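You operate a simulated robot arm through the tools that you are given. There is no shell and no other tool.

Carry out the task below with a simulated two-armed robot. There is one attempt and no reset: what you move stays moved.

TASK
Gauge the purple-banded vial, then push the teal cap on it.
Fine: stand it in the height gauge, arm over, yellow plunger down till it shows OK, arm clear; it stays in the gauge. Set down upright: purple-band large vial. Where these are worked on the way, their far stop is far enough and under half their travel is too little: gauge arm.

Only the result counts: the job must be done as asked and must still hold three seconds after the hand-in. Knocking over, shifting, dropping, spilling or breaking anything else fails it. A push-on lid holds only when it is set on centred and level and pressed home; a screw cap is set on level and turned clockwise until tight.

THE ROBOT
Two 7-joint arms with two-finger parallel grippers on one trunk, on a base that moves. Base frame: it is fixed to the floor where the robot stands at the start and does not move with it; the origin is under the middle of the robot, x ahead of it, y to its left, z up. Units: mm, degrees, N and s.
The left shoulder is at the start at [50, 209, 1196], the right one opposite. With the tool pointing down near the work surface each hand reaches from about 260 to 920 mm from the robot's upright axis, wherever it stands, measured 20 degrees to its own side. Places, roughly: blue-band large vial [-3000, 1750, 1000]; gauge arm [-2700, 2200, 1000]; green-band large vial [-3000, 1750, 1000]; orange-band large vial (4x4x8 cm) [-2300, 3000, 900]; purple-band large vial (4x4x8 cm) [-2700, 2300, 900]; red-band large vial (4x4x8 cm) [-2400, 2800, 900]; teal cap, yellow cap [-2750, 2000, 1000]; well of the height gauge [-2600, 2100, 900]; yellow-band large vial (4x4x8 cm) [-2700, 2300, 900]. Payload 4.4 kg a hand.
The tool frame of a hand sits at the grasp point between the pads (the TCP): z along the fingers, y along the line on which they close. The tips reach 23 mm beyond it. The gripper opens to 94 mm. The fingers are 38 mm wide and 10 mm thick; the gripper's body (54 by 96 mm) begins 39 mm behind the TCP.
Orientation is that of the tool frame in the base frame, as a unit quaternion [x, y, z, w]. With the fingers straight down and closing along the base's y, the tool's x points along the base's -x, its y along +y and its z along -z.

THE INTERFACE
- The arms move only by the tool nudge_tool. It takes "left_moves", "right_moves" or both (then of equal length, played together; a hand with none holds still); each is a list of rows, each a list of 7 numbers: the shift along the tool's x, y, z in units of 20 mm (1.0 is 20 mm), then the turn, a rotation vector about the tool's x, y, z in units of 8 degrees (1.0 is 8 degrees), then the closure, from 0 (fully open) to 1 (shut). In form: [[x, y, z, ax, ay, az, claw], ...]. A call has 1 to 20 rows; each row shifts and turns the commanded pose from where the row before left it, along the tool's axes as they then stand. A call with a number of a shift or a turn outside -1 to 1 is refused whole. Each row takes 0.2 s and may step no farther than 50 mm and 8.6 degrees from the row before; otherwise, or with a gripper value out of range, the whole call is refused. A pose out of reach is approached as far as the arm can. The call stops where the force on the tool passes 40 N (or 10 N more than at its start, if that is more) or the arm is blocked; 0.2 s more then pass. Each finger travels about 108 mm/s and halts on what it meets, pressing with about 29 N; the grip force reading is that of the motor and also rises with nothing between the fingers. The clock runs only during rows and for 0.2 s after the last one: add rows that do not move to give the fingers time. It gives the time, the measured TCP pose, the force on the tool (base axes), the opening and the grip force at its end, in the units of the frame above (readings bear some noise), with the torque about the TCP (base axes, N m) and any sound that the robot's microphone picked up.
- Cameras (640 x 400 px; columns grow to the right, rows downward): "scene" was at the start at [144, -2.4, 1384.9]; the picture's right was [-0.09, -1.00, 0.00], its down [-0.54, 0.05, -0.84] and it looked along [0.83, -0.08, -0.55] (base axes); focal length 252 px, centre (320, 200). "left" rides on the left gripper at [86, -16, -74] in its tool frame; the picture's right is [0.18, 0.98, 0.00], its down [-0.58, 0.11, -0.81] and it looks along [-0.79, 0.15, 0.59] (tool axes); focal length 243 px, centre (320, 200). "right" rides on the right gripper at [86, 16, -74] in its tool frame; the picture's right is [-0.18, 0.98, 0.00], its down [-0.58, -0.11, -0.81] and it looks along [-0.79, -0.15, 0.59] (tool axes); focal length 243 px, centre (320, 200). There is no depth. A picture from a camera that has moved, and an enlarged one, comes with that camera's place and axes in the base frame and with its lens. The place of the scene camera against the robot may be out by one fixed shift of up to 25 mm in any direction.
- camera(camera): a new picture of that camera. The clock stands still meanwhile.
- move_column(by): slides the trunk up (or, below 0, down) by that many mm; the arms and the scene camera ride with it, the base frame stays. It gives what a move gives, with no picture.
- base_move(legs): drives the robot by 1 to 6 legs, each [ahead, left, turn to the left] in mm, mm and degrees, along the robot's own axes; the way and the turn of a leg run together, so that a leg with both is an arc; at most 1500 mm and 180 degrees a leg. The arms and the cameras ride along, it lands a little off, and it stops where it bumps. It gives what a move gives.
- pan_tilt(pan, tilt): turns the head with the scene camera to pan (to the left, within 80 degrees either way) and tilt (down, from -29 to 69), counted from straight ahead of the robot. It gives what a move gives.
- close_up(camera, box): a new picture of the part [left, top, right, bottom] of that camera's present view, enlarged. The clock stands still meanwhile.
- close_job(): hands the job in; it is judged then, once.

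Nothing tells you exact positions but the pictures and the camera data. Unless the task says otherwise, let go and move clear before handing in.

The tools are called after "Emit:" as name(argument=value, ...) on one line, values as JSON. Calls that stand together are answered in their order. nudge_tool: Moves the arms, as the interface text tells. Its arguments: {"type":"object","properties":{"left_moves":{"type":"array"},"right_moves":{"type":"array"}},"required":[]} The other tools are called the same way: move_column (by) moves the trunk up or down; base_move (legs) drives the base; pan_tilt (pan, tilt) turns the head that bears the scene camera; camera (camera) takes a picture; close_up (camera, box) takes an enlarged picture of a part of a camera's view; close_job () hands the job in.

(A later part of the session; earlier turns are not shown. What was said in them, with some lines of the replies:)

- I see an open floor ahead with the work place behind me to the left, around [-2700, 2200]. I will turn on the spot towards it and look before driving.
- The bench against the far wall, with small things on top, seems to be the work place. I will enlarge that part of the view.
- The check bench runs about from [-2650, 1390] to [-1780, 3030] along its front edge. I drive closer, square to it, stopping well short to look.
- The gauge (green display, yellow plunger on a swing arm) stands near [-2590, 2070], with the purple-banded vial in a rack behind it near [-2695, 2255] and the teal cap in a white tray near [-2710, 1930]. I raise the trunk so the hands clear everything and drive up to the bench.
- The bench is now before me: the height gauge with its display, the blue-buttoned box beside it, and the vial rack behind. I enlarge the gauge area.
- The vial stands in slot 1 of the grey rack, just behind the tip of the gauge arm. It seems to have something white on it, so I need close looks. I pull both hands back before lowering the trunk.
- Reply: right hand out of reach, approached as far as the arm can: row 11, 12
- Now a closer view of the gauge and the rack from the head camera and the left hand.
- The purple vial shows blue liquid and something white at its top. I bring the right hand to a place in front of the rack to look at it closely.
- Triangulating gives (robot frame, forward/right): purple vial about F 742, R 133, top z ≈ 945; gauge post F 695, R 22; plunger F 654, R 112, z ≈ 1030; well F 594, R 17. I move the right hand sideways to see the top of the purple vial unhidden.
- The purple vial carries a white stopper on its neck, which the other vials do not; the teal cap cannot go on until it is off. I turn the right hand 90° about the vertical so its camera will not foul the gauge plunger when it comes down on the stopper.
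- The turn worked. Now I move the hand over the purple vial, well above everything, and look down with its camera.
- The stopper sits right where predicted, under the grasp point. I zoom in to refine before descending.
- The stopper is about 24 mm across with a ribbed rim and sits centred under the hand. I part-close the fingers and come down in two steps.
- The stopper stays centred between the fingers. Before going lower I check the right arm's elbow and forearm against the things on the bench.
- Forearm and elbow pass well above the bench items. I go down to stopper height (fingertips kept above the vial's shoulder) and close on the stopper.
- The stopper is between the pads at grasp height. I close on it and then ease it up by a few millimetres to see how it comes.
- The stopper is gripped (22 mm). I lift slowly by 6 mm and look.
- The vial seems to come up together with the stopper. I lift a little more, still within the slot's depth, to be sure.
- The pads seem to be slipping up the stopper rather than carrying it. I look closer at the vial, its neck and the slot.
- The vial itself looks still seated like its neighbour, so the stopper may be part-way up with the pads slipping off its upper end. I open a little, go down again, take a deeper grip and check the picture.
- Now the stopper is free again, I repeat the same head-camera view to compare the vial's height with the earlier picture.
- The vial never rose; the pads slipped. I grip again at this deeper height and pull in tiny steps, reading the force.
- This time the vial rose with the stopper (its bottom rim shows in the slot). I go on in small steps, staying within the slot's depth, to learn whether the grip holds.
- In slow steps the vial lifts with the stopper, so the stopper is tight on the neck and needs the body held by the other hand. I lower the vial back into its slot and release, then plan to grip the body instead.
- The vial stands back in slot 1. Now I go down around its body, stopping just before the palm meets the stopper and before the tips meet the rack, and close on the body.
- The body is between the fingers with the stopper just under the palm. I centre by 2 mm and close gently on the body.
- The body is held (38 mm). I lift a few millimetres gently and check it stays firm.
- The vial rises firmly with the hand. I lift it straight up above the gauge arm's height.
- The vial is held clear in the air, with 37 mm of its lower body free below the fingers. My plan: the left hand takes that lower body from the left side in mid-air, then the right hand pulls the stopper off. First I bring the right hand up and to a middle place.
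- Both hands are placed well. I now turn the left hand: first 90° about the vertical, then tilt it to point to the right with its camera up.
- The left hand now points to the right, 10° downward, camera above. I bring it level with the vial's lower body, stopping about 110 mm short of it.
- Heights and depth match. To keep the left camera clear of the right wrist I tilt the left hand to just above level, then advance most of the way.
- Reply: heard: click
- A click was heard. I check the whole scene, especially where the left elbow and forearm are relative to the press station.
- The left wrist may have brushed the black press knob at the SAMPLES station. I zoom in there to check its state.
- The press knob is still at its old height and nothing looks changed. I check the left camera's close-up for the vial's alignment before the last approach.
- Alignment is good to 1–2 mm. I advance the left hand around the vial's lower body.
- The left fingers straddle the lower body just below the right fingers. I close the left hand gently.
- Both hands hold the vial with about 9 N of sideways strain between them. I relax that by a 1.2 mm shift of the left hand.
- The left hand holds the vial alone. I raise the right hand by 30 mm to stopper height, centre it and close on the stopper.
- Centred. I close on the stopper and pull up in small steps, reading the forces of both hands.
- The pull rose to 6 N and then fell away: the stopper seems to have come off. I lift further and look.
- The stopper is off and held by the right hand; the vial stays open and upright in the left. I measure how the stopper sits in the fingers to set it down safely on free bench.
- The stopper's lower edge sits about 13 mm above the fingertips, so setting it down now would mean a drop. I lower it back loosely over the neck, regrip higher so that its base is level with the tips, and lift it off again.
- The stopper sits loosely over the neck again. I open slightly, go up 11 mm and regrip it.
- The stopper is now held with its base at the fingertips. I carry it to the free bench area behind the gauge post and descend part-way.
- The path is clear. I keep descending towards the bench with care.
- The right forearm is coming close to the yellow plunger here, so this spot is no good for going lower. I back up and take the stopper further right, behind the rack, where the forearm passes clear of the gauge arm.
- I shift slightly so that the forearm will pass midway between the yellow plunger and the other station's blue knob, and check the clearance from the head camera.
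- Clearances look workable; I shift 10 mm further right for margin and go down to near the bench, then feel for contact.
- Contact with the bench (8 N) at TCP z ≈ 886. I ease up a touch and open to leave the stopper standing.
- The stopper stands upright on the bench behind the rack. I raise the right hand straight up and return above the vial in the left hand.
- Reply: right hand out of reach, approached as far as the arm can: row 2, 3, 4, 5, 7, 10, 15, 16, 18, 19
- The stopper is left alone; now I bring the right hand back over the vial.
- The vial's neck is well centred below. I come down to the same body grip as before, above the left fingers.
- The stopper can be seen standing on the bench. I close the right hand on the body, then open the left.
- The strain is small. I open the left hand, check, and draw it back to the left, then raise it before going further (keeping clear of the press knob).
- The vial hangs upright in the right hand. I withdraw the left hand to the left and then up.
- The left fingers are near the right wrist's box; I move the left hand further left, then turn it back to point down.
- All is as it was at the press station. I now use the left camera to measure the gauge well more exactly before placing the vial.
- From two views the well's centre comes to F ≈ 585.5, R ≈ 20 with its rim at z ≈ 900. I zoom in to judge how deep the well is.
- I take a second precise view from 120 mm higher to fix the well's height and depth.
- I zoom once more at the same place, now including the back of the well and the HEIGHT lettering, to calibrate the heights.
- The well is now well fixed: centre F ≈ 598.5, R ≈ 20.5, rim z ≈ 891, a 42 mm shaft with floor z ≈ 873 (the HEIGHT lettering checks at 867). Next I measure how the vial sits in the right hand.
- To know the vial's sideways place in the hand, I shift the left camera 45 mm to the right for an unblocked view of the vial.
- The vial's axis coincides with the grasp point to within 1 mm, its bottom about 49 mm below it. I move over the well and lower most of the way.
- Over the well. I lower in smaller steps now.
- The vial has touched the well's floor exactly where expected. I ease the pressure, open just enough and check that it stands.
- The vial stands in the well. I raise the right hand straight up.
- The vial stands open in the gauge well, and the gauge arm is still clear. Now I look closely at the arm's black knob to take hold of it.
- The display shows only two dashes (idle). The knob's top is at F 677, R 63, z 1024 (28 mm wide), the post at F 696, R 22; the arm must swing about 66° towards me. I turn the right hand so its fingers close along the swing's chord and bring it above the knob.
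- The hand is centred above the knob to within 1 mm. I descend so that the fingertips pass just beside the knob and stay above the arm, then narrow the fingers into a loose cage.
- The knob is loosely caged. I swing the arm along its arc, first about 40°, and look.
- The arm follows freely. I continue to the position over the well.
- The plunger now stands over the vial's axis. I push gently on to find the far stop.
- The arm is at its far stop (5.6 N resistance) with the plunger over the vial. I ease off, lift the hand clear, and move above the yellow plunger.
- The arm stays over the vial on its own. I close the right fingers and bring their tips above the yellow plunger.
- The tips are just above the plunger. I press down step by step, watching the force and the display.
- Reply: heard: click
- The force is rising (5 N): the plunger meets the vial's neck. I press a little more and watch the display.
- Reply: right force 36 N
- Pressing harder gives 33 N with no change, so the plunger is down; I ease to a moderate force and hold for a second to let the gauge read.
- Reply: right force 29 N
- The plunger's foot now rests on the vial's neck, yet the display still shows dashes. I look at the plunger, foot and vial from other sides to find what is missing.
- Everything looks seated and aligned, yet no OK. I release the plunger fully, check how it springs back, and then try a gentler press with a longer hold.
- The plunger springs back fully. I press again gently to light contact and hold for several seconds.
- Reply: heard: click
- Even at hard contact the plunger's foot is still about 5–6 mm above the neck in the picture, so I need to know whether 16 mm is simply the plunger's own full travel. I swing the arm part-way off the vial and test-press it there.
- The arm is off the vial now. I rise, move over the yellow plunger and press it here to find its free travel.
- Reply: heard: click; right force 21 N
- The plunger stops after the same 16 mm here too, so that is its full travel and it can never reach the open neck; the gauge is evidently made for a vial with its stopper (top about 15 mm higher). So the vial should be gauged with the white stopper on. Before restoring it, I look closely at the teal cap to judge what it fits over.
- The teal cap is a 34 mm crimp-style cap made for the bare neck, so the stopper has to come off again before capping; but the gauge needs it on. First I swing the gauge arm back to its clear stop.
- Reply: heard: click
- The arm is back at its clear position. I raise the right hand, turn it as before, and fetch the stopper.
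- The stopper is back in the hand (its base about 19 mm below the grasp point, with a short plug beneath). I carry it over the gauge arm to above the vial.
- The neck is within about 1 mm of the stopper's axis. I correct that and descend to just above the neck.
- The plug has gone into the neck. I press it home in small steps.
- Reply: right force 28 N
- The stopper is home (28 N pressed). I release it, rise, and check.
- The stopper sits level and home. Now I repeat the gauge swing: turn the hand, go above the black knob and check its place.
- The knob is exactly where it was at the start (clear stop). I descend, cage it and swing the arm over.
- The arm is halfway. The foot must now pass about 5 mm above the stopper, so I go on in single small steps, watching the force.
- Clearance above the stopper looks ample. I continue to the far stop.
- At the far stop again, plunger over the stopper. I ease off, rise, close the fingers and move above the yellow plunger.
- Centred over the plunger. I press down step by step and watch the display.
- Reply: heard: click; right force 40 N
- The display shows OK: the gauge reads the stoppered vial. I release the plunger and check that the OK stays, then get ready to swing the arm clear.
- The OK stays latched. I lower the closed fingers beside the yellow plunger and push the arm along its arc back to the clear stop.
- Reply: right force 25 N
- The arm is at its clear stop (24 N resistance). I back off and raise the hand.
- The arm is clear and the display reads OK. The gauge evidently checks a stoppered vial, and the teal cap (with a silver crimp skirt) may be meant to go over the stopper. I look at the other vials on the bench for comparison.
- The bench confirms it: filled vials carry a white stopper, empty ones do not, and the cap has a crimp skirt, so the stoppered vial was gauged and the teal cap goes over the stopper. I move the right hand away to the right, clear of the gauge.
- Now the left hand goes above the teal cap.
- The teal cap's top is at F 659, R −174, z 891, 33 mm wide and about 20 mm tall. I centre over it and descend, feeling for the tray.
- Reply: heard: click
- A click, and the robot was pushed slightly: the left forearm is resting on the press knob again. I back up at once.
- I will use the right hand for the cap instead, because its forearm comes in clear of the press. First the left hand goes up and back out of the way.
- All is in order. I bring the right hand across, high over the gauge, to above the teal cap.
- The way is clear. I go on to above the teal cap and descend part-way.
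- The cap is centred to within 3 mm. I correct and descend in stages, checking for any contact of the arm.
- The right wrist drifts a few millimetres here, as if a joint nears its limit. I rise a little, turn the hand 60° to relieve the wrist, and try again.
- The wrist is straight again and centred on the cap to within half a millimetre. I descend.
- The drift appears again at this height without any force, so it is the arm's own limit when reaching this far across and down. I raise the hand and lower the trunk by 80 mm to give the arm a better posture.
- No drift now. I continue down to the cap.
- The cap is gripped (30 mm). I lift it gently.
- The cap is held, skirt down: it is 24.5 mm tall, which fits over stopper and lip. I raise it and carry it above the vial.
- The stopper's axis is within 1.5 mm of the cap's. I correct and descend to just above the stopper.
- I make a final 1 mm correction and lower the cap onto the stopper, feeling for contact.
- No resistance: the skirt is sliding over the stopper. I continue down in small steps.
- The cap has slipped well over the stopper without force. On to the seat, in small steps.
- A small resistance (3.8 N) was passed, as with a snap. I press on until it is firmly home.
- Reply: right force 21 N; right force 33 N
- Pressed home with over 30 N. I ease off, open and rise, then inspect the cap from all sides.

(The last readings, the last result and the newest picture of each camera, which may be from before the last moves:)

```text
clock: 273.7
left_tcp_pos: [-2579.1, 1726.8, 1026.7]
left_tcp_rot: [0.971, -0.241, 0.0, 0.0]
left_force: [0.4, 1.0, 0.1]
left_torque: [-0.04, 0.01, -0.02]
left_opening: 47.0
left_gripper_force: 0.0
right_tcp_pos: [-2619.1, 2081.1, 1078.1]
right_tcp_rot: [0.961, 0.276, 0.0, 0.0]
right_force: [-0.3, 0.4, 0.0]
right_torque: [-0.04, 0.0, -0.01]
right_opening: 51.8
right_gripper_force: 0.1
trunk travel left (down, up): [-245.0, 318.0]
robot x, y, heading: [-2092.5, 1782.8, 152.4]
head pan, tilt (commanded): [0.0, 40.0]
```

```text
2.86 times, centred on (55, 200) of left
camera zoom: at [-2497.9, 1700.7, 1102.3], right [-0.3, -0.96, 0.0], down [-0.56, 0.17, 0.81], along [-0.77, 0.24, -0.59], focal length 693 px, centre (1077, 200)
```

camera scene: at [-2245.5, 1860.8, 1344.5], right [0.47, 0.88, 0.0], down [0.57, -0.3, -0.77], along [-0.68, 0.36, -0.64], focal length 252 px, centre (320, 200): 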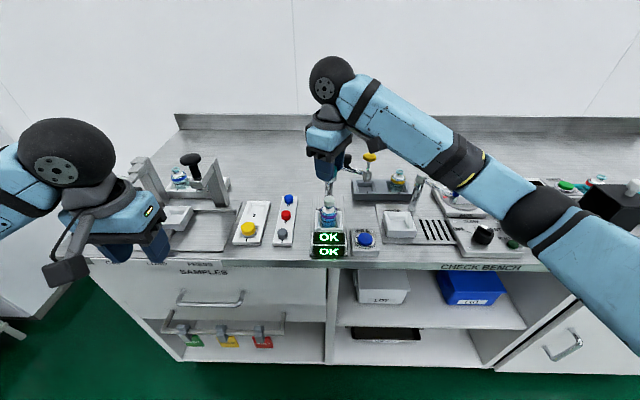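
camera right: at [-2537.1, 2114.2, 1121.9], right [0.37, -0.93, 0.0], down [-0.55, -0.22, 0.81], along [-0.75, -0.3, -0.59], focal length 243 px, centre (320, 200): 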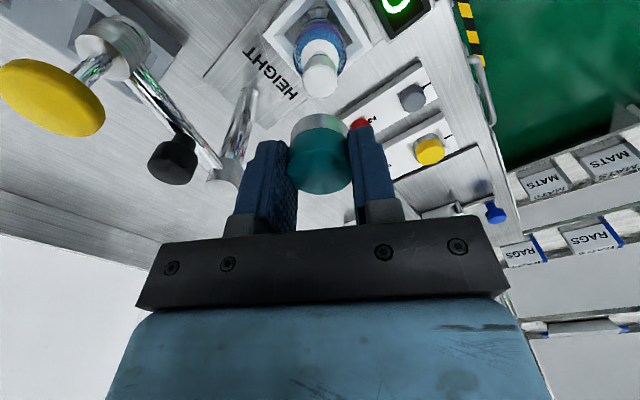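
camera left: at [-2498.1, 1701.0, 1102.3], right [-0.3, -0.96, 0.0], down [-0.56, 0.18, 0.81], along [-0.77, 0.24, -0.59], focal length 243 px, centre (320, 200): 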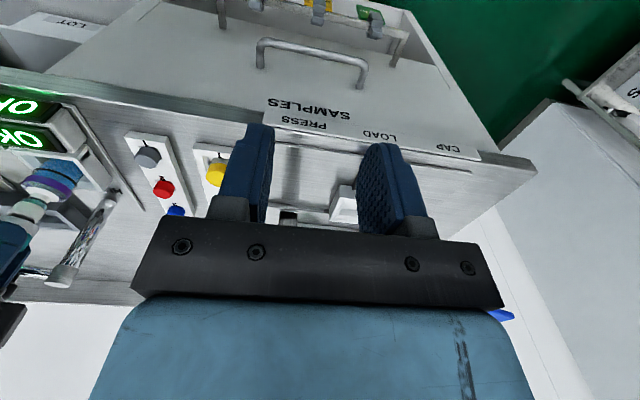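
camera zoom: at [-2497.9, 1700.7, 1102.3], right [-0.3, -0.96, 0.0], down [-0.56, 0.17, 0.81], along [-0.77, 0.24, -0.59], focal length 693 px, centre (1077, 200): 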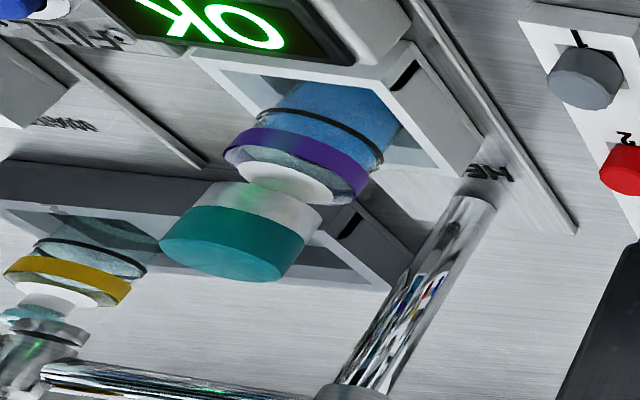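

The teal cap sits level and fully down over the stopper and lip, the display still reads OK. I move both hands clear and inspect the whole bench.

Emit:
nudge_tool(right_moves=[[0, 0, -1, 0, 0, 0, 0.45], [0, 0, -1, 0, 0, 0, 0.45], [0, 0, -1, 0, 0, 0, 0.45], [0, 0, -1, 0, 0, 0, 0.45], [1, 0.3, 0, 0, 0, 0, 0.45], [1, 0.3, 0, 0, 0, 0, 0.45], [1, 0.3, 0, 0, 0, 0, 0.45], [1, 0.3, 0, 0, 0, 0, 0.45], [1, 0.3, 0, 0, 0, 0, 0.45], [1, 0.3, 0, 0, 0, 0, 0.45], [1, 0.3, 0, 0, 0, 0, 0.45], [1, 0.3, 0, 0, 0, 0, 0.45], [1, 0.3, 0, 0, 0, 0, 0.45], [1, 0.3, 0, 0, 0, 0, 0.45]], left_moves=[[0, 0, -1, 0, 0, 0, 0.45], [0, 0, -1, 0, 0, 0, 0.45], [0, 0, -1, 0, 0, 0, 0.45], [0, 0, -1, 0, 0, 0, 0.45], [0, 0, -1, 0, 0, 0, 0.45], [0, 0, -1, 0, 0, 0, 0.45], [0, 0, 0, 0, 0, 0, 0.45], [0, 0, 0, 0, 0, 0, 0.45], [0, 0, 0, 0, 0, 0, 0.45], [0, 0, 0, 0, 0, 0, 0.45], [0, 0, 0, 0, 0, 0, 0.45], [0, 0, 0, 0, 0, 0, 0.45], [0, 0, 0, 0, 0, 0, 0.45], [0, 0, 0, 0, 0, 0, 0.45]])

Emit:
pan_tilt(pan=10, tilt=40)

Emit:
camera(camera="scene")

Emit:
camera(camera="left")

```text
clock: 276.7
left_tcp_pos: [-2581.8, 1725.3, 1147.2]
left_tcp_rot: [0.971, -0.241, 0.0, 0.0]
left_force: [0.4, -0.9, -1.0]
left_torque: [-0.02, 0.0, 0.01]
left_opening: 51.7
left_gripper_force: 0.0
right_tcp_pos: [-2415.8, 2135.7, 1158.7]
right_tcp_rot: [0.961, 0.277, 0.0, 0.0]
right_force: [0.0, 0.6, 0.0]
right_torque: [-0.03, 0.03, -0.02]
right_opening: 51.6
right_gripper_force: 0.0
trunk travel left (down, up): [-245.0, 318.0]
robot x, y, heading: [-2097.5, 1787.9, 152.2]
head pan, tilt (commanded): [0.0, 40.0]
```

```text
clock: 277.4
left_tcp_pos: [-2581.8, 1725.9, 1146.3]
left_tcp_rot: [0.971, -0.241, 0.0, 0.0]
left_force: [-1.1, 0.2, 0.2]
left_torque: [-0.01, 0.02, 0.01]
left_opening: 51.7
left_gripper_force: 0.1
right_tcp_pos: [-2416.9, 2135.9, 1159.1]
right_tcp_rot: [0.961, 0.276, 0.0, 0.0]
right_force: [-0.3, 0.5, -0.3]
right_torque: [-0.02, 0.01, 0.0]
right_opening: 51.8
right_gripper_force: 0.1
trunk travel left (down, up): [-245.0, 318.0]
robot x, y, heading: [-2094.7, 1784.9, 151.8]
head pan, tilt (commanded): [10.0, 40.0]
```

```text
taken
camera scene: at [-2251.4, 1847.1, 1344.5], right [0.31, 0.95, 0.0], down [0.61, -0.2, -0.77], along [-0.73, 0.23, -0.64], focal length 252 px, centre (320, 200)
```

scene: 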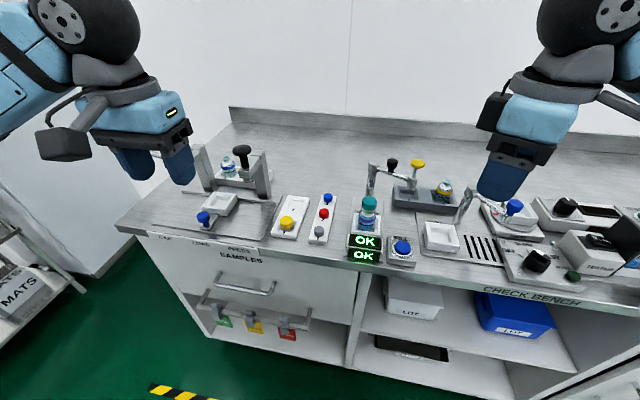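

```text
taken
camera left: at [-2497.7, 1700.5, 1222.1], right [-0.3, -0.96, 0.0], down [-0.56, 0.18, 0.81], along [-0.77, 0.24, -0.59], focal length 243 px, centre (320, 200)
```

left: 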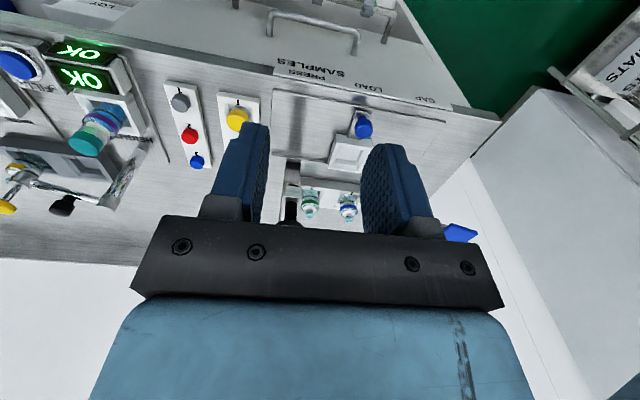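

Emit:
close_up(camera="scene", box=[180, 120, 340, 250])

Emit:
close_up(camera="scene", box=[330, 140, 470, 270])

Emit:
close_up(camera="left", box=[0, 30, 260, 230])

```text
3.08 times, centred on (260, 185) of scene
camera zoom: at [-2251.4, 1847.1, 1344.5], right [0.31, 0.95, 0.0], down [0.61, -0.2, -0.77], along [-0.73, 0.23, -0.64], focal length 776 px, centre (505, 246)
```

zoom: 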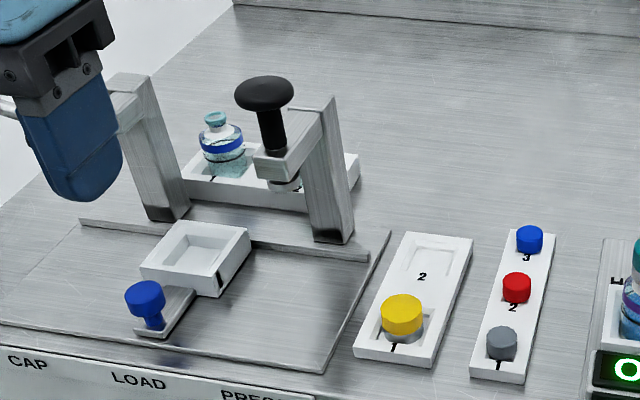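

```text
3.08 times, centred on (400, 205) of scene
camera zoom: at [-2251.4, 1847.1, 1344.5], right [0.31, 0.95, 0.0], down [0.61, -0.2, -0.77], along [-0.73, 0.23, -0.64], focal length 776 px, centre (74, 185)
```

zoom: 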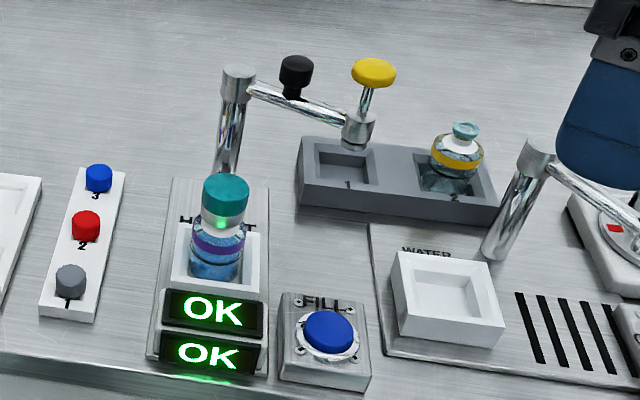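

```text
2.00 times, centred on (130, 130) of left
camera zoom: at [-2497.7, 1700.5, 1222.1], right [-0.3, -0.96, 0.0], down [-0.56, 0.18, 0.81], along [-0.77, 0.24, -0.59], focal length 485 px, centre (700, 340)
```

zoom: 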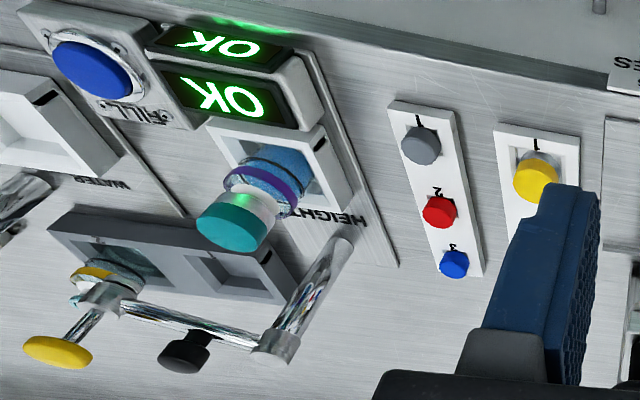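

The capped vial stands upright in the gauge, the display reads OK, the gauge arm is at its clear stop. The press station, trays and other vials stand as they did at the start, and both hands are clear. I hand the job in.

Emit:
close_job()

```text
The job is handed in.
```

The purple-banded vial is gauged (the display reads OK) and stands upright in the height gauge with the teal cap pushed on. The gauge arm is back at its clear stop and both hands are clear. The job is handed in.

- **Stopper taken off and put back:** the vial came with a white stopper. I first took it off, thinking the cap needed the bare neck. The gauge plunger could not reach the open neck, so I pushed the stopper back in and gauged the vial with it on.
- **Cap over the stopper:** the teal cap has a skirt that slid down over the stopper and lip without force. I pressed it home with about 33 N, and it sits level. I did not test it with a pull.
- **Contact with the press station:** my left forearm pressed on the black press knob once, with a click and a slight push on the robot. An earlier click may have been the same knob. In the last pictures the knob is up, and the vials and trays there look unmoved.
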